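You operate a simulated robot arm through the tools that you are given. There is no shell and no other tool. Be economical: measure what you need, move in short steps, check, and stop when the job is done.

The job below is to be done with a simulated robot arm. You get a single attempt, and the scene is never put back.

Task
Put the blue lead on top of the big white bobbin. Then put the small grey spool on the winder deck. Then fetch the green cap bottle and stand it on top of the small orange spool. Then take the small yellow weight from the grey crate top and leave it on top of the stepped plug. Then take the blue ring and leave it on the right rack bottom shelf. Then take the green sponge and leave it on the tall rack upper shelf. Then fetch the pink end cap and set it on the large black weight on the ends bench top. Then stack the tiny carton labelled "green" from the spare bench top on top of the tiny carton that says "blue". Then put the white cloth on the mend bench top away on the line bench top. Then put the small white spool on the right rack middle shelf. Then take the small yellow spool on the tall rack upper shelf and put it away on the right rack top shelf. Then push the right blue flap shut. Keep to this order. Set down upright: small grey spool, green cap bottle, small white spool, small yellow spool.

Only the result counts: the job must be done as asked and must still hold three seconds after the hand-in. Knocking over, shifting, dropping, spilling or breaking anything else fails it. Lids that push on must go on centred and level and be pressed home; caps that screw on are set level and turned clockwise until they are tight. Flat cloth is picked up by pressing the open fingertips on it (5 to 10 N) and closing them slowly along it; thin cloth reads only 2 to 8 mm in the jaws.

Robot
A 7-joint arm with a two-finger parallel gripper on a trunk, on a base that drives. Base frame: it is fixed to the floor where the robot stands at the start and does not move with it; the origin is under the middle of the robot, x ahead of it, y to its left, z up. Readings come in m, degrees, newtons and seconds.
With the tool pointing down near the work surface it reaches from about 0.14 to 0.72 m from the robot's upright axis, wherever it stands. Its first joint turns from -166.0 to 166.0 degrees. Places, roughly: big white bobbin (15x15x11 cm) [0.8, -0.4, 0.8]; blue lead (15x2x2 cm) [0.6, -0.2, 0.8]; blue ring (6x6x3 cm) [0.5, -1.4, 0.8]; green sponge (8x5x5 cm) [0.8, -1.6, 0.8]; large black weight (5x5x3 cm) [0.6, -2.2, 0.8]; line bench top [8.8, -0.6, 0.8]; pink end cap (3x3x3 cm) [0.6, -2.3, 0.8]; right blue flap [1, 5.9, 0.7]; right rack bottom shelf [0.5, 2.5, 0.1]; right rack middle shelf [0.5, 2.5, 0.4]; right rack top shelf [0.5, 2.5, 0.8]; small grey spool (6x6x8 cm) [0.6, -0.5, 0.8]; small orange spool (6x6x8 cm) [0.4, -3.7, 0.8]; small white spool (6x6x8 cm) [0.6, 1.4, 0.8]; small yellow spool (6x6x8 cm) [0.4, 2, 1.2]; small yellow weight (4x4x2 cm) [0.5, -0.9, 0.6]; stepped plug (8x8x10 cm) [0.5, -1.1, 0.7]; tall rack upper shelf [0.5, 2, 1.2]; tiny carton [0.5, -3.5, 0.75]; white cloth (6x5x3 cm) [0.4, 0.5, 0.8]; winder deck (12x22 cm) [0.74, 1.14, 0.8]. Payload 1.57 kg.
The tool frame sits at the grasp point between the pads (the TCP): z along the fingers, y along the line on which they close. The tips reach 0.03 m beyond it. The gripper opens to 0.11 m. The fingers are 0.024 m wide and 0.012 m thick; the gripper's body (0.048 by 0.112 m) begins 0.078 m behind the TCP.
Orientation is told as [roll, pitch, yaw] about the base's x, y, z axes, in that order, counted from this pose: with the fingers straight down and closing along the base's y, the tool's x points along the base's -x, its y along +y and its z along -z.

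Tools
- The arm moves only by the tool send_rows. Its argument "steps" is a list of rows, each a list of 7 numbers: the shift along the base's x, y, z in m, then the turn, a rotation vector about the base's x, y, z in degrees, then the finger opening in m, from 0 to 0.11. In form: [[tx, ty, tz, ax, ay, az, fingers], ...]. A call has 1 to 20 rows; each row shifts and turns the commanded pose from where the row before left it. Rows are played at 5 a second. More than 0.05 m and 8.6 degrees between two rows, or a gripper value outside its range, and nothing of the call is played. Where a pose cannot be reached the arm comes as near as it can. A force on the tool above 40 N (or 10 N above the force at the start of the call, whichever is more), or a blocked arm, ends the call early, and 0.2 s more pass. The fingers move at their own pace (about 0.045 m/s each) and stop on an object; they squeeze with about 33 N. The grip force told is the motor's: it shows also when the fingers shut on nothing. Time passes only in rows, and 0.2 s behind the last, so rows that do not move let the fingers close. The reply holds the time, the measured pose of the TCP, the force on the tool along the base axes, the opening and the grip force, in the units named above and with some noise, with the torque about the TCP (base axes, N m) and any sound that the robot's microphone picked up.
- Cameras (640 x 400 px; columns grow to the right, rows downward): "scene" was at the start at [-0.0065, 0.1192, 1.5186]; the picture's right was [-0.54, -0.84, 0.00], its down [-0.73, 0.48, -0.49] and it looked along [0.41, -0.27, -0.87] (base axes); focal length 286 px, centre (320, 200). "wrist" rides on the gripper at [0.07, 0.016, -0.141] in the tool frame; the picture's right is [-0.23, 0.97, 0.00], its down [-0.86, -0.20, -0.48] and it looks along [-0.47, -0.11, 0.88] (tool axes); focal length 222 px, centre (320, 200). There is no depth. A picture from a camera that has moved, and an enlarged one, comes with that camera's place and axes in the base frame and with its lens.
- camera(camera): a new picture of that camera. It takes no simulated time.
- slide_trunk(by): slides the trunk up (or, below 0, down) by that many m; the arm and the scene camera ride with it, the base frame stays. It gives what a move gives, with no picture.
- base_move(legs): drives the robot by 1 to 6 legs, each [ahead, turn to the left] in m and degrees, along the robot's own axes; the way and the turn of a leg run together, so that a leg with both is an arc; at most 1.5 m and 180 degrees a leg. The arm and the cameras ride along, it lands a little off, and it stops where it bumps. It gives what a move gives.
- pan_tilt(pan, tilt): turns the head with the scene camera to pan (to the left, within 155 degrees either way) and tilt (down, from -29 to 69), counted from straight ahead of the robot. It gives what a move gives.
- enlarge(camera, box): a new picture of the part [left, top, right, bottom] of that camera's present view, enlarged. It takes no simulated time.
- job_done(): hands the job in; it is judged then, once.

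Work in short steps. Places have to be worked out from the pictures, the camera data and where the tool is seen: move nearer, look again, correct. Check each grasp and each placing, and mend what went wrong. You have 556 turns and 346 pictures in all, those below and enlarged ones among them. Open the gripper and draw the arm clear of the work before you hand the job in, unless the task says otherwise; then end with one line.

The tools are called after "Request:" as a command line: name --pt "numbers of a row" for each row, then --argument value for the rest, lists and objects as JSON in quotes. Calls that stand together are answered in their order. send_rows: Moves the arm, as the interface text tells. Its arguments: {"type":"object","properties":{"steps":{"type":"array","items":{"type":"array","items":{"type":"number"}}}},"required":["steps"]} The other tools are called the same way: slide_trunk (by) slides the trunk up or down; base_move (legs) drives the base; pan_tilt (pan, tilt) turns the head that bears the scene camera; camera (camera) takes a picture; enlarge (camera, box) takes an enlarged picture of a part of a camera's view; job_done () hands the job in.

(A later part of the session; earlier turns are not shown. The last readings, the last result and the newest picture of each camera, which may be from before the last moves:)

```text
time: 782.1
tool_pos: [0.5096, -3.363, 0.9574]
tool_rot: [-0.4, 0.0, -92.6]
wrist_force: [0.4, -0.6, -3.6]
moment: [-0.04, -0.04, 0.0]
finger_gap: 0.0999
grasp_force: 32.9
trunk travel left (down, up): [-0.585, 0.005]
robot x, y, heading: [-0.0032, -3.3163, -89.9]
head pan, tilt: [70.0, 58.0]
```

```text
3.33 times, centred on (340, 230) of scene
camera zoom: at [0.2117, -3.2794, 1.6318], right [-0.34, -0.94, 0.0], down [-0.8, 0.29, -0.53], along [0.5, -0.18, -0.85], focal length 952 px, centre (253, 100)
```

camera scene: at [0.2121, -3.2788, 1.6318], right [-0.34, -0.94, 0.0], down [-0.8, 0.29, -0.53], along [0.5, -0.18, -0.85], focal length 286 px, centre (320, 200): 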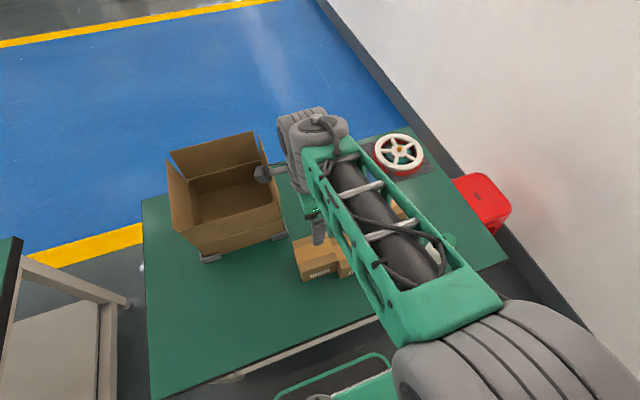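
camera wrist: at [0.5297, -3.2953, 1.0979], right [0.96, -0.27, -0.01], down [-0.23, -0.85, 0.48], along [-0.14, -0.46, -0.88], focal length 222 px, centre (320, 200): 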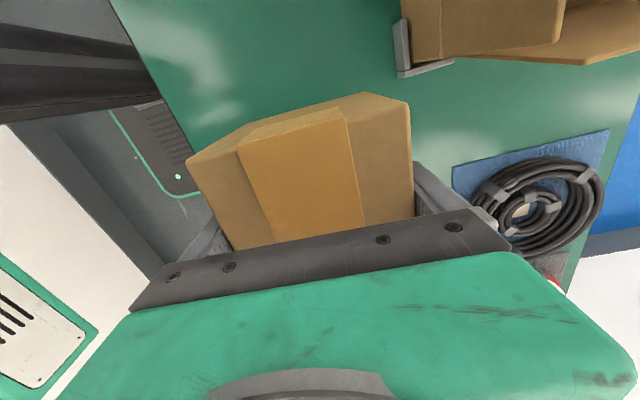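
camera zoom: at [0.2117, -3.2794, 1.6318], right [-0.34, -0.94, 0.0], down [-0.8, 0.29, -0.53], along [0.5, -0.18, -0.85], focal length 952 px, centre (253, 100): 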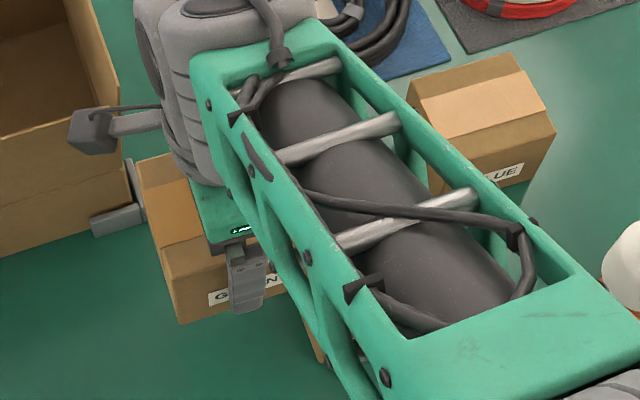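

I carry it over RED towards BLUE at this height.

Request:
send_rows --pt "0.0123 -0.0409 0.005 0 0 -0.5 0.085" --pt "0.0123 -0.0409 0.005 0 0 -0.5 0.085" --pt "0.0123 -0.0409 0 0 0 -0.5 0.085" --pt "0.0123 -0.0409 0 0 0 -0.5 0.085" --pt "0.0123 -0.0409 0 0 0 -0.5 0.085" --pt "0.0123 -0.0409 0 0 0 -0.5 0.085" --pt "0.0123 -0.0409 0 0 0 0 0.085"

Request:
camera --camera "wrist"

Request:
camera --camera "scene"

```text
time: 783.7
tool_pos: [0.5949, -3.6535, 0.9673]
tool_rot: [-0.4, -0.1, -95.5]
wrist_force: [0.5, 0.3, -2.6]
moment: [0.0, 0.03, -0.03]
finger_gap: 0.1001
grasp_force: 32.8
trunk travel left (down, up): [-0.585, 0.005]
robot x, y, heading: [-0.008, -3.3151, -90.1]
head pan, tilt: [70.0, 58.0]
```

```text
190 pictures are left
camera wrist: at [0.619, -3.5861, 1.1077], right [0.95, -0.32, -0.01], down [-0.28, -0.83, 0.48], along [-0.16, -0.45, -0.88], focal length 222 px, centre (320, 200)
```

wrist: 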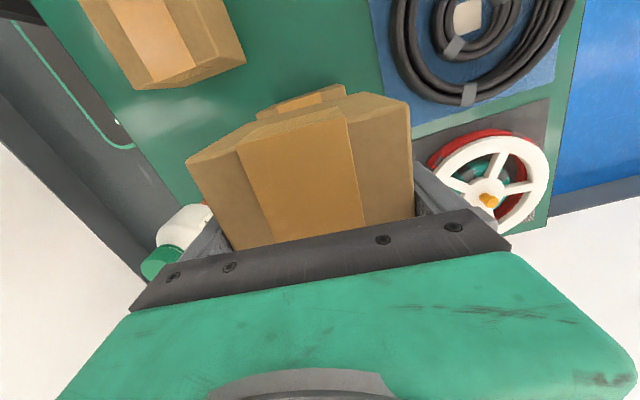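

```text
189 pictures are left
camera scene: at [0.2128, -3.2803, 1.6317], right [-0.34, -0.94, 0.0], down [-0.8, 0.29, -0.53], along [0.5, -0.18, -0.85], focal length 286 px, centre (320, 200)
```

scene: 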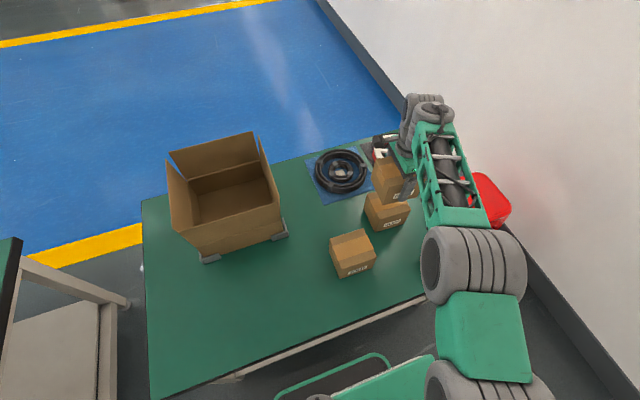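

Request:
send_rows --pt "-0.003 0.002 -0.03 0 0 0 0.085" --pt "0 0 -0.025 0 0 0 0.085"

Request:
enlarge --camera "scene" --box '[340, 130, 440, 250]'

Request:
camera --camera "wrist"

```text
time: 784.3
tool_pos: [0.5926, -3.6502, 0.9122]
tool_rot: [-0.2, 0.0, -95.4]
wrist_force: [-0.5, 0.0, -2.5]
moment: [0.03, 0.0, 0.0]
finger_gap: 0.1002
grasp_force: 32.8
trunk travel left (down, up): [-0.585, 0.005]
robot x, y, heading: [-0.0056, -3.3101, -90.3]
head pan, tilt: [70.0, 58.0]
```

```text
3.33 times, centred on (390, 190) of scene
camera zoom: at [0.2128, -3.2799, 1.6318], right [-0.34, -0.94, 0.0], down [-0.8, 0.29, -0.53], along [0.5, -0.18, -0.85], focal length 952 px, centre (87, 233)
```

zoom: 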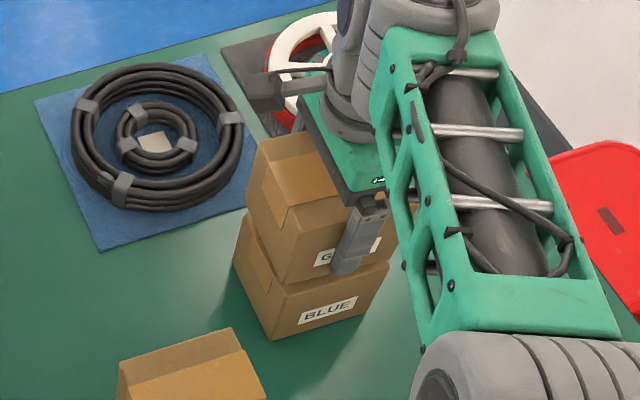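

```text
187 pictures are left
camera wrist: at [0.6168, -3.582, 1.0525], right [0.95, -0.32, 0.0], down [-0.28, -0.83, 0.48], along [-0.16, -0.45, -0.88], focal length 222 px, centre (320, 200)
```

wrist: 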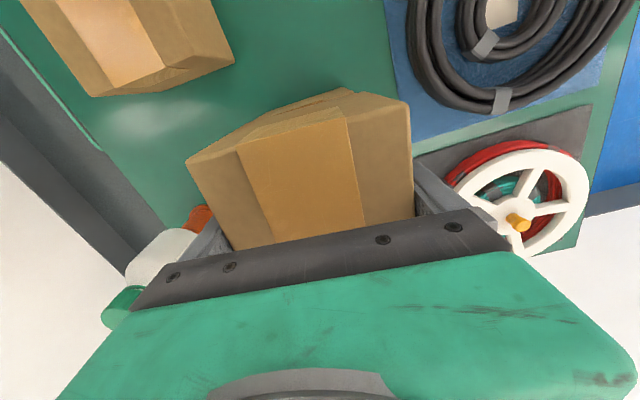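

Aligned within several millimetres. I lower onto BLUE.

Request:
send_rows --pt "-0.002 0 -0.01 0 0 0 0.085" --pt "0 0 -0.006 0 0 0 0.085" --pt "0 0 -0.003 0 0 0 0.085" --pt "0 0 -0.002 0 0 0 0.085"

```text
time: 785.3
tool_pos: [0.5899, -3.6489, 0.897]
tool_rot: [0.1, -0.2, -95.5]
wrist_force: [1.2, -2.5, 33.9]
moment: [0.14, 1.22, 0.48]
finger_gap: 0.0991
grasp_force: 33.0
trunk travel left (down, up): [-0.585, 0.005]
robot x, y, heading: [-0.007, -3.3144, -90.2]
head pan, tilt: [70.0, 58.0]
```

Contact. I relieve, open fully and lift straight up.

Request:
send_rows --pt "0 0 0.005 0 0 0 0.1" --pt "0 0 0 0 0 0 0.105" --pt "0 0 0 0 0 0 0.11" --pt "0 0 0 0 0 0 0.11" --pt "0 0 0.01 0 0 0 0.11" --pt "0 0 0.02 0 0 0 0.11" --pt "0 0 0.03 0 0 0 0.11" --pt "0 0 0.04 0 0 0 0.11" --pt "0 0 0.04 0 0 0 0.11"

Request:
camera --camera "wrist"

Request:
enlarge --camera "scene" --box '[300, 130, 460, 290]'

```text
time: 787.3
tool_pos: [0.5909, -3.6503, 1.0378]
tool_rot: [-0.3, 0.0, -95.4]
wrist_force: [0.3, 0.7, -0.6]
moment: [-0.02, -0.01, 0.03]
finger_gap: 0.1099
grasp_force: 0.0
trunk travel left (down, up): [-0.585, 0.005]
robot x, y, heading: [-0.0072, -3.315, -90.1]
head pan, tilt: [70.0, 58.0]
```

```text
186 pictures are left
camera wrist: at [0.6149, -3.5821, 1.1772], right [0.95, -0.32, -0.01], down [-0.28, -0.83, 0.48], along [-0.16, -0.45, -0.88], focal length 222 px, centre (320, 200)
```

wrist: 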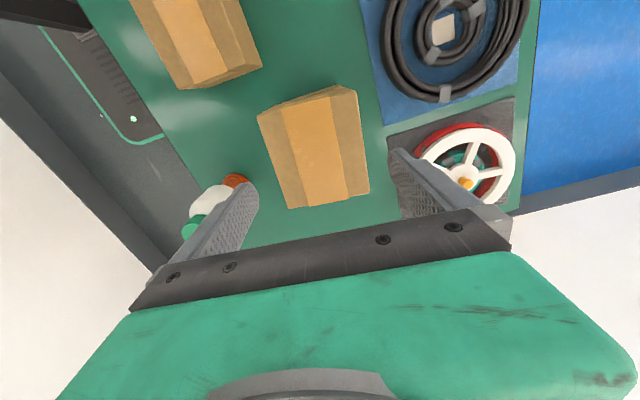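

```text
2.50 times, centred on (380, 210) of scene
camera zoom: at [0.2117, -3.2793, 1.6318], right [-0.34, -0.94, 0.0], down [-0.8, 0.29, -0.53], along [0.5, -0.18, -0.85], focal length 714 px, centre (170, 175)
```

zoom: 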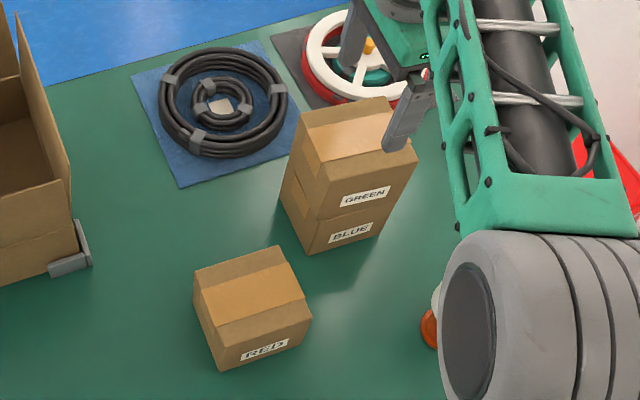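

GREEN stands squarely on BLUE. Next the white cloth at about (0.4,0.5): I swing the arm back to the front and reverse up the corridor.

Request:
send_rows --pt "-0.0395 0.021 0.02 0 0 0 0.1" --pt "-0.0395 0.021 0.015 0 0 0 0.09" --pt "-0.0395 0.021 0 0 0 0 0.08" --pt "-0.0395 0.021 0 0 0 0 0.08" --pt "-0.0259 -0.0389 0 0 0 0 0.08" --pt "-0.0291 -0.0362 0 0 0 0 0.08" --pt "-0.0322 -0.0331 0 0 0 0 0.08" --pt "-0.0348 -0.0298 0 0 0 0 0.08" --pt "-0.0372 -0.0263 0 0 0 0 0.08" --pt "-0.0392 -0.0226 0 0 0 0 0.08" --pt "-0.0409 -0.0187 0 0 0 0 0.08" --pt "-0.0421 -0.0148 0 0 0 0 0.08" --pt "-0.043 -0.0108 0 0 0 0 0.08" --pt "-0.0435 -0.0067 0 0 0 0 0.08" --pt "-0.0437 -0.0026 0 0 0 0 0.08" --pt "-0.0434 0.0014 0 0 0 0 0.08"

```text
time: 790.7
tool_pos: [-0.0234, -3.8037, 1.0736]
tool_rot: [-0.3, 0.0, -95.6]
wrist_force: [0.2, 1.4, 0.0]
moment: [0.01, 0.02, 0.0]
finger_gap: 0.0802
grasp_force: 0.1
trunk travel left (down, up): [-0.585, 0.005]
robot x, y, heading: [-0.0053, -3.3183, -90.2]
head pan, tilt: [70.0, 58.0]
```

Request:
base_move --legs '[[-1.5, 0], [-1.5, 0]]'

```text
time: 805.3
tool_pos: [-0.0096, -0.7879, 1.0725]
tool_rot: [-0.3, 0.1, -95.4]
wrist_force: [0.0, -0.6, 0.0]
moment: [-0.02, 0.0, 0.01]
finger_gap: 0.0801
grasp_force: 0.0
trunk travel left (down, up): [-0.585, 0.005]
robot x, y, heading: [0.0069, -0.2948, -89.9]
head pan, tilt: [70.0, 58.0]
```

Request:
base_move --legs '[[-0.88, 0]]'

Request:
pan_tilt --pan 75 --tilt 60

Request:
camera --camera "scene"

```text
time: 809.9
tool_pos: [-0.0094, 0.0983, 1.0728]
tool_rot: [-0.3, 0.0, -95.3]
wrist_force: [0.1, 0.0, -0.1]
moment: [0.03, -0.04, 0.05]
finger_gap: 0.0799
grasp_force: 0.1
trunk travel left (down, up): [-0.585, 0.005]
robot x, y, heading: [0.0073, 0.5848, -89.7]
head pan, tilt: [70.0, 58.0]
```

```text
time: 810.6
tool_pos: [-0.0087, 0.0971, 1.0729]
tool_rot: [-0.3, 0.0, -95.3]
wrist_force: [0.1, -1.3, 0.6]
moment: [0.0, -0.06, 0.02]
finger_gap: 0.0799
grasp_force: 0.1
trunk travel left (down, up): [-0.585, 0.005]
robot x, y, heading: [0.0054, 0.5877, -90.0]
head pan, tilt: [75.0, 60.0]
```

```text
184 pictures are left
camera scene: at [0.2218, 0.6301, 1.6295], right [-0.26, -0.97, 0.0], down [-0.84, 0.22, -0.5], along [0.48, -0.13, -0.87], focal length 286 px, centre (320, 200)
```

scene: 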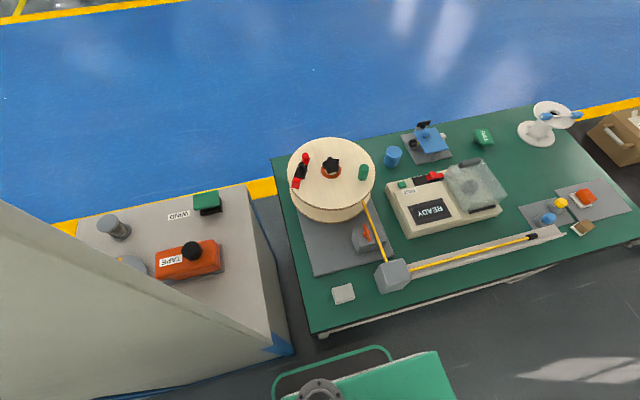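

Request:
enlarge --camera "scene" --box '[300, 250, 420, 330]'

```text
5.00 times, centred on (360, 290) of scene
camera zoom: at [0.2218, 0.6301, 1.6295], right [-0.26, -0.97, 0.0], down [-0.84, 0.22, -0.5], along [0.48, -0.13, -0.87], focal length 1429 px, centre (120, -250)
```

zoom: 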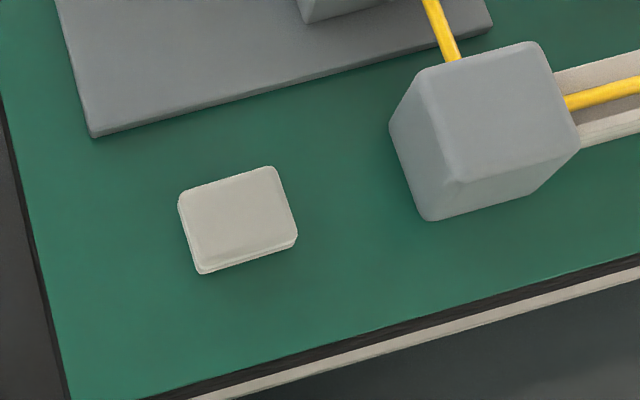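

The cloth is a folded block, about 6 cm along y and 5 cm along x, centred at (0.375,0.517). I swing over it, keeping the closing direction along x.

Request:
send_rows --pt "0.049 0.009 0 0 0 0 0.08" --pt "0.047 0.014 0 0 0 0 0.08" --pt "0.0437 0.0183 0 0 0 0 0.08" --pt "0.0417 0.0225 0 0 0 0 0.08" --pt "0.0385 0.0264 0 0 0 0 0.08" --pt "0.0349 0.0296 0 0 0 0 0.08" --pt "0.031 0.0326 0 0 0 0 0.08" --pt "0.0265 0.0344 0 0 0 0 0.08" --pt "0.0228 0.0369 0 0 0 1 0.08" --pt "0.0185 0.0384 0 0 0 1 0.08" --pt "0.0141 0.0393 0 0 0 1 0.08" --pt "0.0097 0.0398 0 0 0 1 0.08" --pt "0.0052 0.0391 0 0 0 1 0.08" --pt "0.0011 0.0393 0 0 0 0 0.08"

Request:
camera --camera "wrist"

```text
time: 813.6
tool_pos: [0.3754, 0.5146, 1.0743]
tool_rot: [-0.4, 0.0, -90.3]
wrist_force: [-0.5, 0.4, -0.5]
moment: [0.03, 0.02, -0.01]
finger_gap: 0.0803
grasp_force: 0.0
trunk travel left (down, up): [-0.585, 0.005]
robot x, y, heading: [0.0074, 0.587, -90.1]
head pan, tilt: [75.0, 60.0]
```

```text
182 pictures are left
camera wrist: at [0.3924, 0.5853, 1.2151], right [0.97, -0.23, -0.01], down [-0.2, -0.85, 0.48], along [-0.12, -0.47, -0.88], focal length 222 px, centre (320, 200)
```

wrist: 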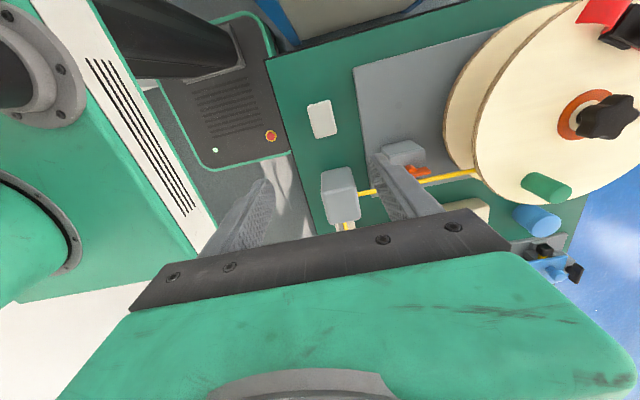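

Request:
send_rows --pt "0.001 0.005 -0.045 0 0 0 0.08" --pt "0 0 -0.045 0 0 0 0.08" --pt "0 0 -0.045 0 0 0 0.08" --pt "0 0 -0.045 0 0 0 0.08"

Request:
camera --camera "wrist"

```text
time: 814.6
tool_pos: [0.376, 0.523, 0.8935]
tool_rot: [-0.3, 0.0, -90.3]
wrist_force: [0.1, -1.0, -0.4]
moment: [0.0, 0.01, 0.04]
finger_gap: 0.0801
grasp_force: 0.1
trunk travel left (down, up): [-0.585, 0.005]
robot x, y, heading: [0.0028, 0.5869, -89.7]
head pan, tilt: [75.0, 60.0]
```

```text
181 pictures are left
camera wrist: at [0.3945, 0.5912, 1.0335], right [0.97, -0.23, -0.01], down [-0.2, -0.85, 0.48], along [-0.12, -0.47, -0.88], focal length 222 px, centre (320, 200)
```

wrist: 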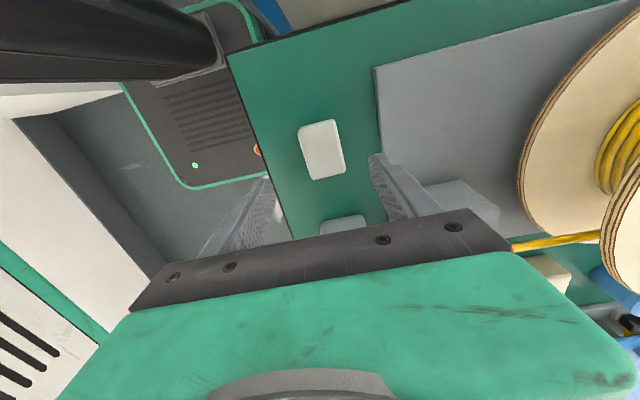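

Request:
send_rows --pt "0.001 -0.002 -0.04 0 0 0 0.072" --pt "0 0 -0.04 0 0 0 0.072" --pt "0 0 -0.012 0 0 0 0.072" --pt "0 0 -0.005 0 0 0 0.072"

Request:
camera --camera "wrist"

```text
time: 815.6
tool_pos: [0.3768, 0.52, 0.7945]
tool_rot: [-0.3, -0.1, -90.2]
wrist_force: [-0.5, 0.1, 0.3]
moment: [-0.02, 0.0, 0.0]
finger_gap: 0.0719
grasp_force: 0.0
trunk travel left (down, up): [-0.585, 0.005]
robot x, y, heading: [0.0059, 0.5865, -89.7]
head pan, tilt: [75.0, 60.0]
```

```text
180 pictures are left
camera wrist: at [0.3946, 0.5897, 0.9357], right [0.97, -0.23, 0.0], down [-0.2, -0.85, 0.48], along [-0.12, -0.47, -0.88], focal length 222 px, centre (320, 200)
```

wrist: 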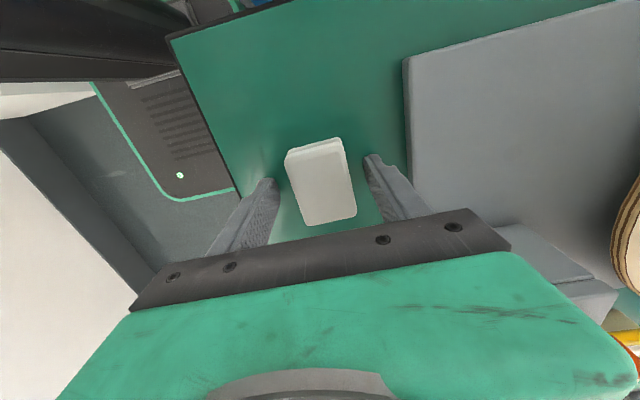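

Well placed between the fingers. I close slowly.

Request:
send_rows --pt "0 0 -0.001 0 0 0 0.06" --pt "0 0 0 0 0 0 0.05" --pt "0 0 0 0 0 0 0.04" --pt "0 0 0 0 0 0 0.03" --pt "0 0 0 0 0 0 0.03"

Request:
send_rows --pt "0 0 0.03 0 0 0 0.03" --pt "0 0 0.045 0 0 0 0.03" --pt "0 0 0.045 0 0 0 0.03" --pt "0 0 0.045 0 0 0 0.03" --pt "0 0 0.045 0 0 0 0.03" --pt "0 0 0.045 0 0 0 0.03" --pt "0 0 0.03 0 0 0 0.03"

Request:
camera --camera "wrist"

```text
time: 816.8
tool_pos: [0.378, 0.5195, 0.7942]
tool_rot: [-0.3, 0.0, -90.3]
wrist_force: [-0.4, 0.6, 1.6]
moment: [0.03, -0.05, 0.03]
finger_gap: 0.0433
grasp_force: 32.7
trunk travel left (down, up): [-0.585, 0.005]
robot x, y, heading: [0.0007, 0.5878, -90.1]
head pan, tilt: [75.0, 60.0]
```

```text
time: 818.4
tool_pos: [0.3742, 0.5194, 1.0793]
tool_rot: [-0.4, 0.0, -90.3]
wrist_force: [-1.1, -0.8, 0.4]
moment: [0.0, 0.03, 0.05]
finger_gap: 0.0424
grasp_force: 33.3
trunk travel left (down, up): [-0.585, 0.005]
robot x, y, heading: [0.0064, 0.5873, -89.9]
head pan, tilt: [75.0, 60.0]
```

```text
179 pictures are left
camera wrist: at [0.3925, 0.5882, 1.219], right [0.97, -0.23, -0.01], down [-0.2, -0.85, 0.48], along [-0.12, -0.47, -0.88], focal length 222 px, centre (320, 200)
```

wrist: 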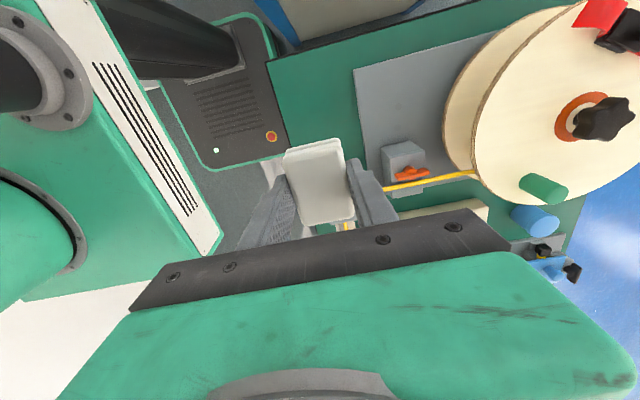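

Cloth held. I swing the arm back to the front.

Request:
send_rows --pt "-0.0011 -0.0393 0 0 0 0 0.03" --pt "-0.0052 -0.0391 0 0 0 0 0.03" --pt "-0.0097 -0.0398 0 0 0 0 0.03" --pt "-0.0141 -0.0393 0 0 0 0 0.03" --pt "-0.0185 -0.0384 0 0 0 0 0.03" --pt "-0.0228 -0.0369 0 0 0 0 0.03" --pt "-0.0265 -0.0344 0 0 0 0 0.03" --pt "-0.031 -0.0326 0 0 0 0 0.03" --pt "-0.0349 -0.0296 0 0 0 0 0.03" --pt "-0.0385 -0.0264 0 0 0 0 0.03" --pt "-0.0417 -0.0225 0 0 0 0 0.03" --pt "-0.0437 -0.0183 0 0 0 0 0.03" --pt "-0.047 -0.014 0 0 0 0 0.03"

```text
time: 821.2
tool_pos: [0.0431, 0.1091, 1.0798]
tool_rot: [-0.3, 0.0, -90.3]
wrist_force: [-1.1, 0.6, -0.6]
moment: [0.04, 0.01, -0.01]
finger_gap: 0.0424
grasp_force: 32.7
trunk travel left (down, up): [-0.585, 0.005]
robot x, y, heading: [0.0033, 0.5859, -89.9]
head pan, tilt: [75.0, 60.0]
```

I reverse up the corridor, through the pillar section first.

Request:
base_move --legs '[[-1.35, 0]]'

Request:
base_move --legs '[[-1.5, 0.5], [-1.5, 0], [-1.5, 0]]'

```text
time: 828.1
tool_pos: [0.035, 1.4862, 1.0804]
tool_rot: [-0.3, 0.1, -89.0]
wrist_force: [0.6, 0.5, 0.4]
moment: [-0.03, 0.02, 0.02]
finger_gap: 0.0427
grasp_force: 32.7
trunk travel left (down, up): [-0.585, 0.005]
robot x, y, heading: [-0.0122, 1.9632, -88.8]
head pan, tilt: [75.0, 60.0]
```

```text
time: 849.5
tool_pos: [-0.0782, 5.9779, 1.0794]
tool_rot: [-0.3, 0.0, -88.7]
wrist_force: [0.5, 0.1, 0.2]
moment: [-0.02, 0.01, -0.03]
finger_gap: 0.0425
grasp_force: 33.5
trunk travel left (down, up): [-0.585, 0.005]
robot x, y, heading: [-0.1359, 6.4545, -88.5]
head pan, tilt: [75.0, 60.0]
```

Request:
base_move --legs '[[-1.3, 0], [0, 88.5], [1.5, 0], [1.4, 0], [0, -90]]'

Request:
base_move --legs '[[1.5, 0], [1.5, 0], [1.5, 0]]'

Request:
pan_tilt --pan 40 --tilt 15

Request:
camera --camera "scene"

```text
time: 877.3
tool_pos: [2.747, 7.2524, 1.0792]
tool_rot: [-0.2, 0.0, -91.5]
wrist_force: [0.3, -0.3, -0.2]
moment: [-0.02, 0.01, 0.02]
finger_gap: 0.0428
grasp_force: 33.3
trunk travel left (down, up): [-0.585, 0.005]
robot x, y, heading: [2.7192, 7.7287, -91.5]
head pan, tilt: [75.0, 60.0]
```

```text
time: 898.6
tool_pos: [2.7817, 2.7914, 1.0791]
tool_rot: [-0.2, 0.1, -89.3]
wrist_force: [-0.7, -0.4, -1.1]
moment: [0.0, 0.02, -0.03]
finger_gap: 0.0429
grasp_force: 33.0
trunk travel left (down, up): [-0.585, 0.005]
robot x, y, heading: [2.7355, 3.2711, -88.9]
head pan, tilt: [75.0, 60.0]
```

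```text
time: 899.7
tool_pos: [2.781, 2.7925, 1.0791]
tool_rot: [-0.3, 0.0, -89.3]
wrist_force: [0.2, -1.1, -0.6]
moment: [0.04, -0.01, -0.01]
finger_gap: 0.0425
grasp_force: 33.5
trunk travel left (down, up): [-0.585, 0.005]
robot x, y, heading: [2.7302, 3.2682, -88.7]
head pan, tilt: [40.0, 15.0]
```

```text
178 pictures are left
camera scene: at [2.9465, 3.2619, 1.6957], right [-0.75, -0.66, 0.0], down [-0.17, 0.2, -0.97], along [0.64, -0.73, -0.26], focal length 286 px, centre (320, 200)
```

scene: 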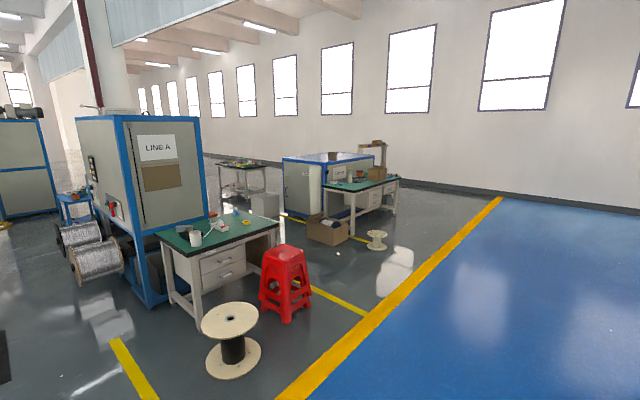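

The line bench is the table in the back near (8.8,-0.6). I drive down to y≈0.85 and look along +x for a clear path.

Request:
base_move --legs '[[1.2, 0], [1.2, 0], [0, 89]]'

Request:
pan_tilt --pan 0 --tilt 20

Request:
camera --camera "scene"

```text
time: 915.2
tool_pos: [3.2588, 0.9118, 1.08]
tool_rot: [-0.3, 0.0, -0.4]
wrist_force: [0.7, 0.5, -0.1]
moment: [-0.01, 0.01, 0.01]
finger_gap: 0.0427
grasp_force: 33.5
trunk travel left (down, up): [-0.585, 0.005]
robot x, y, heading: [2.7788, 0.8708, 0.1]
head pan, tilt: [40.0, 15.0]
```

```text
time: 916.3
tool_pos: [3.2582, 0.9103, 1.0794]
tool_rot: [-0.3, -0.1, -0.4]
wrist_force: [-0.3, 0.2, -0.6]
moment: [0.03, 0.0, 0.01]
finger_gap: 0.043
grasp_force: 32.8
trunk travel left (down, up): [-0.585, 0.005]
robot x, y, heading: [2.7772, 0.8721, -0.0]
head pan, tilt: [0.0, 20.0]
```

```text
177 pictures are left
camera scene: at [2.8121, 1.0272, 1.6877], right [0.0, -1.0, 0.0], down [-0.34, 0.0, -0.94], along [0.94, 0.0, -0.34], focal length 286 px, centre (320, 200)
```

scene: 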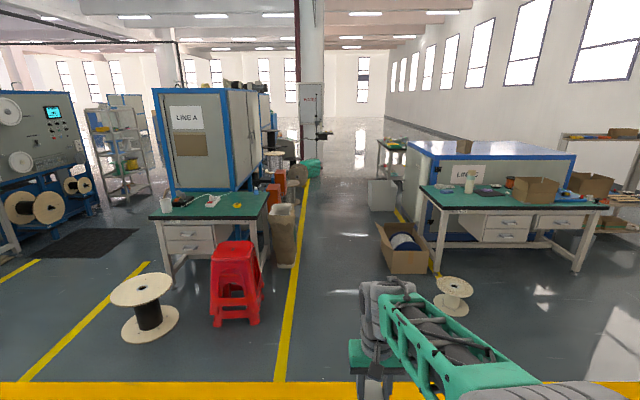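

The lane between the carton (y<0.45) and the bin (y>1.25) is clear at y≈0.85. I drive along it in stages.

Request:
base_move --legs '[[1.5, 0]]'

Request:
base_move --legs '[[1.5, 0]]'

Request:
camera --camera "scene"

```text
time: 923.6
tool_pos: [4.7335, 0.9036, 1.0788]
tool_rot: [-0.2, 0.0, -0.7]
wrist_force: [0.2, -1.1, 0.5]
moment: [-0.03, -0.02, 0.0]
finger_gap: 0.0428
grasp_force: 32.9
trunk travel left (down, up): [-0.585, 0.005]
robot x, y, heading: [4.2498, 0.8669, -0.3]
head pan, tilt: [0.0, 20.0]
```

```text
time: 931.1
tool_pos: [6.248, 0.9072, 1.0797]
tool_rot: [-0.2, 0.1, -0.2]
wrist_force: [-0.8, 0.7, -0.1]
moment: [0.02, 0.03, 0.0]
finger_gap: 0.0429
grasp_force: 32.6
trunk travel left (down, up): [-0.585, 0.005]
robot x, y, heading: [5.7664, 0.8656, 0.4]
head pan, tilt: [0.0, 20.0]
```

```text
176 pictures are left
camera scene: at [5.8016, 1.0218, 1.6876], right [0.0, -1.0, 0.0], down [-0.34, 0.0, -0.94], along [0.94, 0.0, -0.34], focal length 286 px, centre (320, 200)
```

scene: 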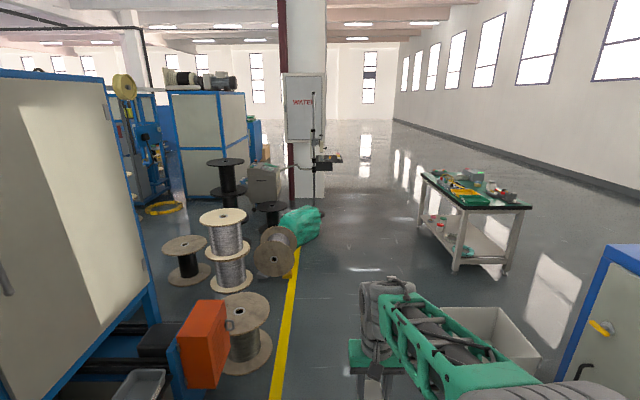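

The line bench spans about x 8.13–9.3, y -0.85…-0.21. I approach it from its north side.

Request:
base_move --legs '[[1.5, 0], [0, -25], [1.25, 0], [0, -65]]'

Request:
pan_tilt --pan 10 --tilt 50

Request:
camera --camera "scene"

```text
time: 948.7
tool_pos: [8.4315, -0.1797, 1.0795]
tool_rot: [-0.4, 0.0, -93.1]
wrist_force: [0.1, -0.6, 0.1]
moment: [-0.01, 0.0, 0.01]
finger_gap: 0.0426
grasp_force: 32.6
trunk travel left (down, up): [-0.585, 0.005]
robot x, y, heading: [8.4174, 0.3038, -92.9]
head pan, tilt: [0.0, 20.0]
```

```text
time: 949.7
tool_pos: [8.431, -0.1791, 1.0789]
tool_rot: [-0.3, -0.1, -93.2]
wrist_force: [-0.1, 0.3, 0.1]
moment: [-0.02, -0.02, 0.01]
finger_gap: 0.0428
grasp_force: 32.5
trunk travel left (down, up): [-0.585, 0.005]
robot x, y, heading: [8.4143, 0.2991, -92.7]
head pan, tilt: [10.0, 50.0]
```

```text
175 pictures are left
camera scene: at [8.5819, 0.276, 1.6421], right [-0.99, -0.13, 0.0], down [-0.1, 0.76, -0.64], along [0.08, -0.64, -0.77], focal length 286 px, centre (320, 200)
```

scene: 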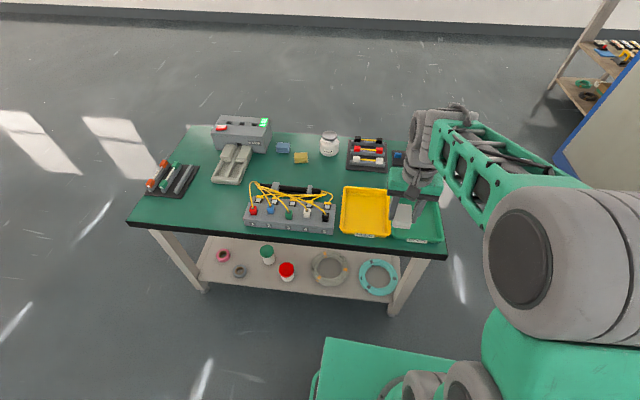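

Free space exists on the bench's near-left part around (9.06,-0.38). I shift the base 0.57 m towards +x.

Request:
base_move --legs '[[0, 92.5], [0.57, 0], [0, -90]]'

Request:
camera --camera "scene"

Request:
camera --camera "wrist"

```text
time: 960.6
tool_pos: [9.0222, -0.1945, 1.0797]
tool_rot: [-0.3, 0.0, -90.4]
wrist_force: [-0.5, -0.9, -0.7]
moment: [-0.02, -0.01, 0.0]
finger_gap: 0.0428
grasp_force: 32.9
trunk travel left (down, up): [-0.585, 0.005]
robot x, y, heading: [8.9876, 0.2806, -90.0]
head pan, tilt: [10.0, 50.0]
```

```text
174 pictures are left
camera scene: at [9.1511, 0.2675, 1.6421], right [-0.98, -0.17, 0.0], down [-0.13, 0.75, -0.64], along [0.11, -0.63, -0.77], focal length 286 px, centre (320, 200)
```

scene: 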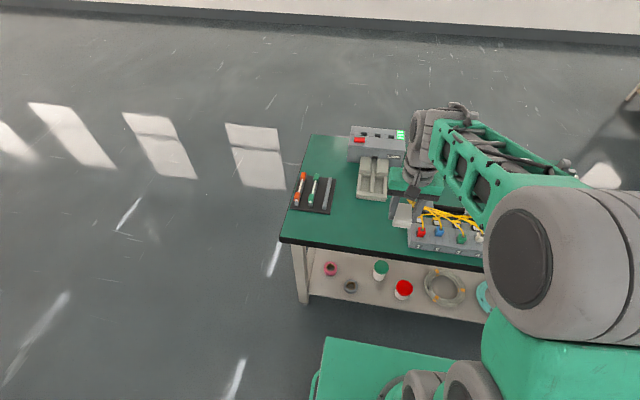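

```text
173 pictures are left
camera wrist: at [9.0405, -0.1253, 1.2201], right [0.97, -0.23, -0.01], down [-0.2, -0.85, 0.48], along [-0.12, -0.47, -0.88], focal length 222 px, centre (320, 200)
```

wrist: 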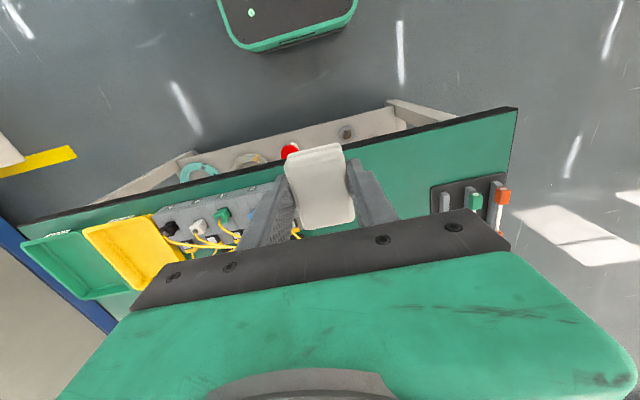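

Request:
send_rows --pt "0.0145 -0.045 0 0 0 0 0.03" --pt "0.0145 -0.045 0 0 0 0 0.03" --pt "0.0145 -0.045 0 0 0 0 0.03" --pt "0.0145 -0.045 0 0 0 0 0.03" --pt "0 0 -0.045 0 0 0 0.03" --pt "0 0 -0.045 0 0 0 0.03" --pt "0 0 -0.045 0 0 0 0.03" --pt "0 0 -0.045 0 0 0 0.03"

Request:
camera --camera "wrist"

Request:
camera --camera "scene"

```text
time: 962.4
tool_pos: [9.0806, -0.3739, 0.8988]
tool_rot: [-0.3, -0.2, -90.4]
wrist_force: [1.2, -0.5, -0.9]
moment: [0.03, -0.03, -0.02]
finger_gap: 0.0428
grasp_force: 32.8
trunk travel left (down, up): [-0.585, 0.005]
robot x, y, heading: [8.983, 0.2839, -90.1]
head pan, tilt: [10.0, 50.0]
```

```text
172 pictures are left
camera wrist: at [9.0982, -0.3046, 1.0389], right [0.97, -0.23, 0.0], down [-0.2, -0.85, 0.48], along [-0.12, -0.47, -0.88], focal length 222 px, centre (320, 200)
```

wrist: 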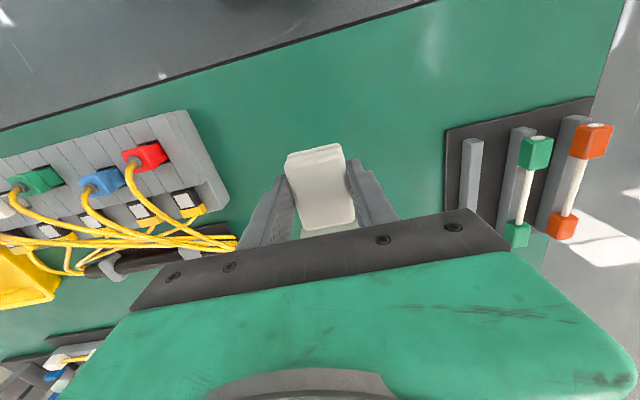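

```text
171 pictures are left
camera scene: at [9.1513, 0.2671, 1.6421], right [-0.98, -0.17, 0.0], down [-0.13, 0.75, -0.64], along [0.11, -0.63, -0.77], focal length 286 px, centre (320, 200)
```

scene: 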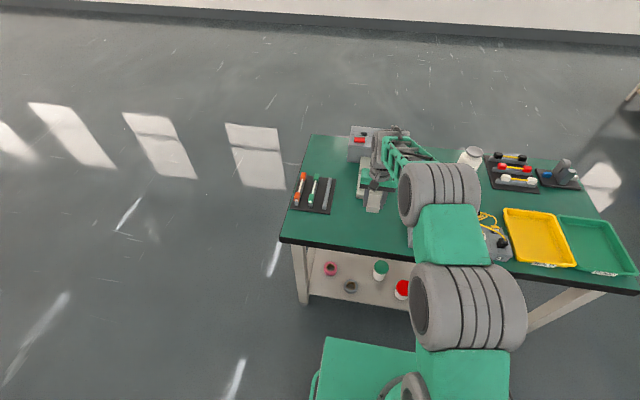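

Clear space below. I lower to contact.

Request:
send_rows --pt "0 0 -0.04 0 0 0 0.03" --pt "0 0 -0.035 0 0 0 0.03" --pt "0 0 -0.015 0 0 0 0.03" --pt "0 0 -0.006 0 0 0 0.03" --pt "0 0 -0.004 0 0 0 0.03" --pt "0 0 -0.003 0 0 0 0.03"

Request:
camera --camera "wrist"

```text
time: 963.8
tool_pos: [9.0809, -0.3737, 0.7958]
tool_rot: [-0.4, 0.0, -90.4]
wrist_force: [-0.5, -0.1, 0.5]
moment: [0.01, -0.01, -0.01]
finger_gap: 0.0426
grasp_force: 32.7
trunk travel left (down, up): [-0.585, 0.005]
robot x, y, heading: [8.985, 0.2816, -90.1]
head pan, tilt: [10.0, 50.0]
```

```text
170 pictures are left
camera wrist: at [9.0984, -0.3053, 0.9371], right [0.97, -0.23, 0.0], down [-0.2, -0.85, 0.48], along [-0.12, -0.47, -0.88], focal length 222 px, centre (320, 200)
```

wrist: 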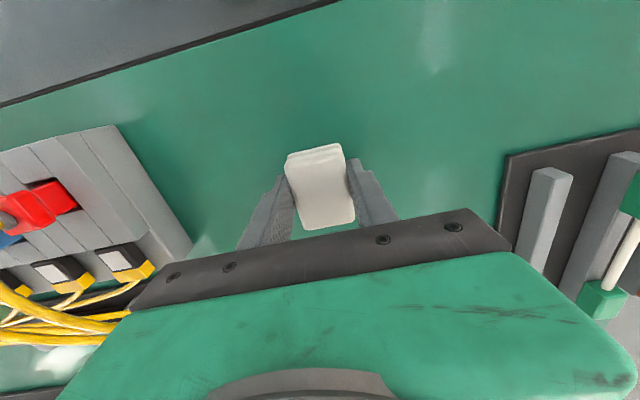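

Request:
send_rows --pt "0 0 -0.003 0 0 0 0.03" --pt "0 0 -0.002 0 0 0 0.03" --pt "0 0 -0.002 0 0 0 0.03" --pt "0 0 0 0 0 0 0.045" --pt "0 0 0.001 0 0 0 0.06" --pt "0 0 0 0 0 0 0.065" --pt "0 0 0.03 0 0 0 0.065" --pt "0 0 0.04 0 0 0 0.065" --pt "0 0 0.045 0 0 0 0.065" --pt "0 0 0.045 0 0 0 0.065" --pt "0 0 0.045 0 0 0 0.065"

Request:
camera --camera "wrist"

```text
time: 966.2
tool_pos: [9.0795, -0.3746, 0.9961]
tool_rot: [-0.3, 0.0, -90.3]
wrist_force: [0.2, 0.1, 0.4]
moment: [-0.01, 0.0, -0.02]
finger_gap: 0.065
grasp_force: 0.1
trunk travel left (down, up): [-0.585, 0.005]
robot x, y, heading: [8.9835, 0.2852, -90.1]
head pan, tilt: [10.0, 50.0]
```

```text
169 pictures are left
camera wrist: at [9.0966, -0.3044, 1.1358], right [0.97, -0.23, -0.01], down [-0.2, -0.85, 0.48], along [-0.12, -0.46, -0.88], focal length 222 px, centre (320, 200)
```

wrist: 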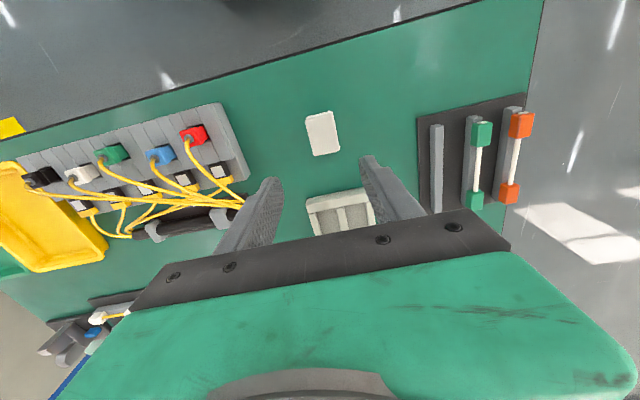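

The cloth lies on the line bench. Next the white spool; I retract the arm and drive back along the lane.

Request:
send_rows --pt "-0.01 0.045 0.02 0 0 0 0.08" --pt "-0.01 0.045 0.02 0 0 0 0.09" --pt "-0.01 0.045 0.02 0 0 0 0.1" --pt "-0.01 0.045 0.02 0 0 0 0.1"

Request:
base_move --legs '[[0, -115], [1.3, 0], [0, 25.5]]'

```text
refused: row 1 steps farther than a row can; nothing moved
```

```text
time: 978.8
tool_pos: [7.1583, 0.7441, 0.9952]
tool_rot: [-0.3, 0.0, 179.3]
wrist_force: [0.3, 0.3, 0.8]
moment: [-0.01, 0.04, 0.01]
finger_gap: 0.065
grasp_force: 0.0
trunk travel left (down, up): [-0.585, 0.005]
robot x, y, heading: [7.8178, 0.8388, 179.8]
head pan, tilt: [10.0, 50.0]
```

The row steps were slightly too long and refused, while the base turned with the arm out; at z≈1.0 it passed well above the bench items. I retract now and look back to check.

Request:
send_rows --pt "0.04 0.01 0.02 0 0 0 0.08" --pt "0.04 0.01 0.02 0 0 0 0.09" --pt "0.04 0.01 0.02 0 0 0 0.1" --pt "0.04 0.01 0.02 0 0 0 0.1"

Request:
pan_tilt --pan 130 --tilt 30

Request:
camera --camera "scene"

```text
time: 979.8
tool_pos: [7.3174, 0.7817, 1.0784]
tool_rot: [-0.3, 0.0, 179.4]
wrist_force: [0.2, -0.2, 0.1]
moment: [-0.01, 0.03, -0.01]
finger_gap: 0.1001
grasp_force: 0.1
trunk travel left (down, up): [-0.585, 0.005]
robot x, y, heading: [7.8155, 0.8321, 179.9]
head pan, tilt: [10.0, 50.0]
```

```text
time: 981.8
tool_pos: [7.3164, 0.7824, 1.0779]
tool_rot: [-0.3, -0.1, 179.3]
wrist_force: [0.4, 0.8, -0.7]
moment: [-0.02, 0.02, 0.02]
finger_gap: 0.1
grasp_force: 0.1
trunk travel left (down, up): [-0.585, 0.005]
robot x, y, heading: [7.8135, 0.8377, 180.1]
head pan, tilt: [130.0, 30.0]
```

```text
168 pictures are left
camera scene: at [7.9313, 0.61, 1.6716], right [-0.77, -0.64, 0.0], down [-0.32, 0.38, -0.87], along [0.55, -0.67, -0.5], focal length 286 px, centre (320, 200)
```

scene: 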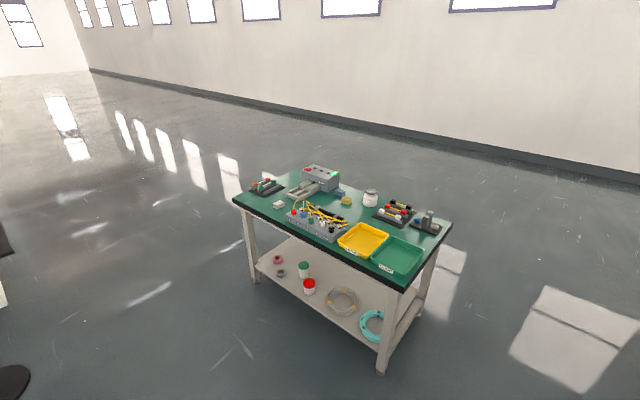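

All undisturbed. I drive back along the lane.

Request:
base_move --legs '[[1.5, 0]]'

Request:
base_move --legs '[[1.5, 0], [1.4, 0]]'

```text
time: 989.0
tool_pos: [5.8571, 0.8227, 1.078]
tool_rot: [-0.4, 0.0, 177.7]
wrist_force: [0.3, 0.4, 1.2]
moment: [0.04, -0.02, -0.01]
finger_gap: 0.1
grasp_force: 0.1
trunk travel left (down, up): [-0.585, 0.005]
robot x, y, heading: [6.3569, 0.861, 178.0]
head pan, tilt: [130.0, 30.0]
```

```text
time: 1003.0
tool_pos: [2.9615, 1.0005, 1.0771]
tool_rot: [-0.3, 0.0, 175.3]
wrist_force: [-0.7, -0.2, -0.6]
moment: [0.0, 0.06, -0.03]
finger_gap: 0.0998
grasp_force: 0.0
trunk travel left (down, up): [-0.585, 0.005]
robot x, y, heading: [3.4642, 1.0193, 175.7]
head pan, tilt: [130.0, 30.0]
```

Request:
base_move --legs '[[0, -9], [1.5, 0], [0, 13], [0.25, 0]]'

Request:
pan_tilt --pan 5 --tilt 40

Request:
camera --camera "scene"

```text
time: 1013.3
tool_pos: [1.2514, 1.2445, 1.0783]
tool_rot: [-0.3, 0.0, -178.0]
wrist_force: [-0.4, -0.6, 0.1]
moment: [0.01, 0.03, 0.0]
finger_gap: 0.1
grasp_force: 0.0
trunk travel left (down, up): [-0.585, 0.005]
robot x, y, heading: [1.75, 1.3176, -177.8]
head pan, tilt: [130.0, 30.0]
```

```text
time: 1015.4
tool_pos: [1.2512, 1.2458, 1.0782]
tool_rot: [-0.3, -0.1, -178.0]
wrist_force: [0.4, 1.4, -0.3]
moment: [0.01, -0.02, 0.01]
finger_gap: 0.1001
grasp_force: 0.0
trunk travel left (down, up): [-0.585, 0.005]
robot x, y, heading: [1.7484, 1.3251, -177.5]
head pan, tilt: [5.0, 40.0]
```

```text
167 pictures are left
camera scene: at [1.7292, 1.1583, 1.6562], right [-0.13, 0.99, 0.0], down [0.64, 0.08, -0.77], along [-0.76, -0.1, -0.64], focal length 286 px, centre (320, 200)
```

scene: 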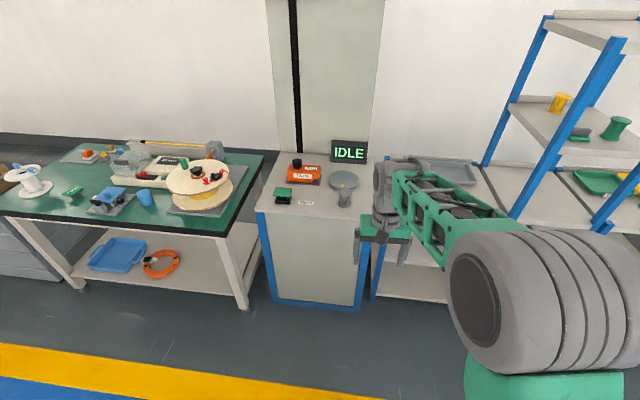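

Request:
base_move --legs '[[0.38, -2]]'

Request:
send_rows --pt "0 0.04 0 0 0 0 0.1" --pt "0 0.04 0 0 0 0 0.1" --pt "-0.02 0.04 0 0 0 0 0.1" --pt "-0.02 0.04 0 0 0 0 0.1"

Request:
camera --camera "wrist"

Request:
camera --camera "scene"

```text
time: 1017.7
tool_pos: [0.8766, 1.2574, 1.0774]
tool_rot: [-0.3, -0.1, 179.6]
wrist_force: [-0.1, -0.8, -0.9]
moment: [0.0, -0.04, 0.03]
finger_gap: 0.1
grasp_force: 0.0
trunk travel left (down, up): [-0.585, 0.005]
robot x, y, heading: [1.3754, 1.3134, -179.8]
head pan, tilt: [5.0, 40.0]
```

```text
time: 1018.7
tool_pos: [0.8378, 1.4183, 1.0769]
tool_rot: [-0.3, 0.1, 179.5]
wrist_force: [-0.1, 0.2, 0.4]
moment: [-0.02, -0.02, -0.03]
finger_gap: 0.1002
grasp_force: 0.1
trunk travel left (down, up): [-0.585, 0.005]
robot x, y, heading: [1.3733, 1.3132, -179.7]
head pan, tilt: [5.0, 40.0]
```

```text
166 pictures are left
camera wrist: at [0.9071, 1.4002, 1.2177], right [-0.23, -0.97, 0.0], down [-0.85, 0.2, 0.48], along [-0.46, 0.12, -0.88], focal length 222 px, centre (320, 200)
```

wrist: 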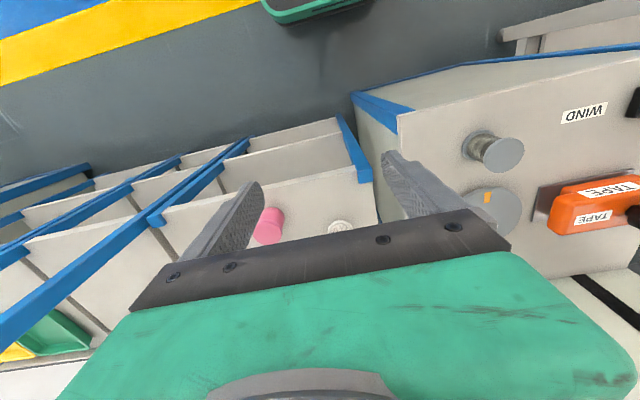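

```text
165 pictures are left
camera scene: at [1.3493, 1.1519, 1.6563], right [-0.09, 1.0, 0.0], down [0.64, 0.06, -0.77], along [-0.76, -0.07, -0.64], focal length 286 px, centre (320, 200)
```

scene: 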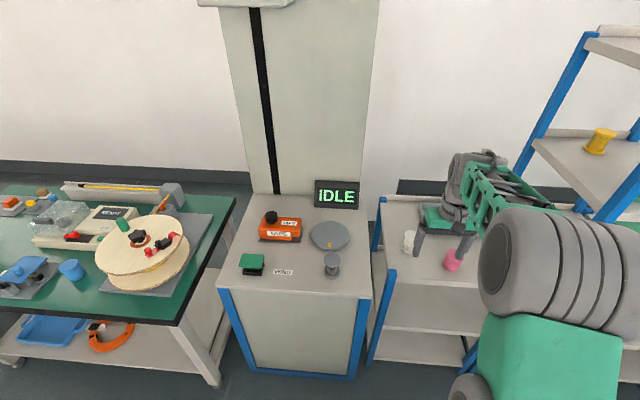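

Request:
enlarge --camera "scene" --box '[360, 180, 480, 300]'

Request:
enlarge --camera "wrist" --box '[220, 130, 400, 250]'

```text
3.33 times, centred on (420, 240) of scene
camera zoom: at [1.3493, 1.1519, 1.6563], right [-0.09, 1.0, 0.0], down [0.64, 0.06, -0.77], along [-0.76, -0.07, -0.64], focal length 952 px, centre (-13, 67)
```

zoom: 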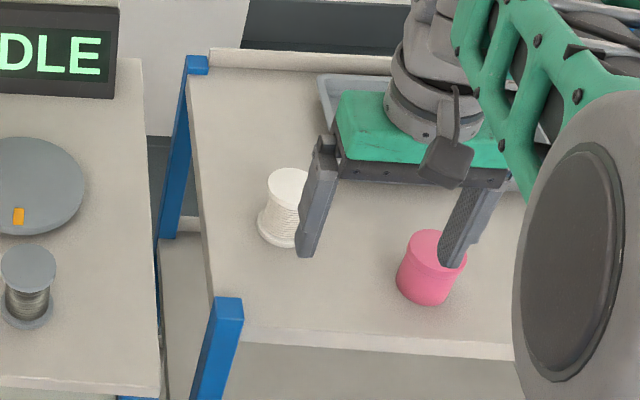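

```text
3.33 times, centred on (310, 190) of wrist
camera zoom: at [0.9071, 1.4002, 1.2177], right [-0.23, -0.97, 0.0], down [-0.85, 0.2, 0.48], along [-0.46, 0.12, -0.88], focal length 740 px, centre (353, 233)
```

zoom: 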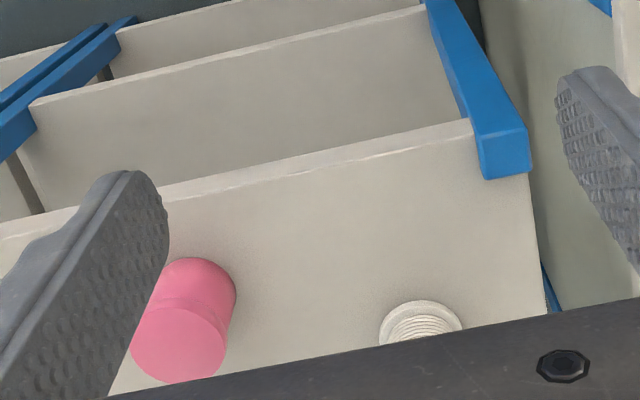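

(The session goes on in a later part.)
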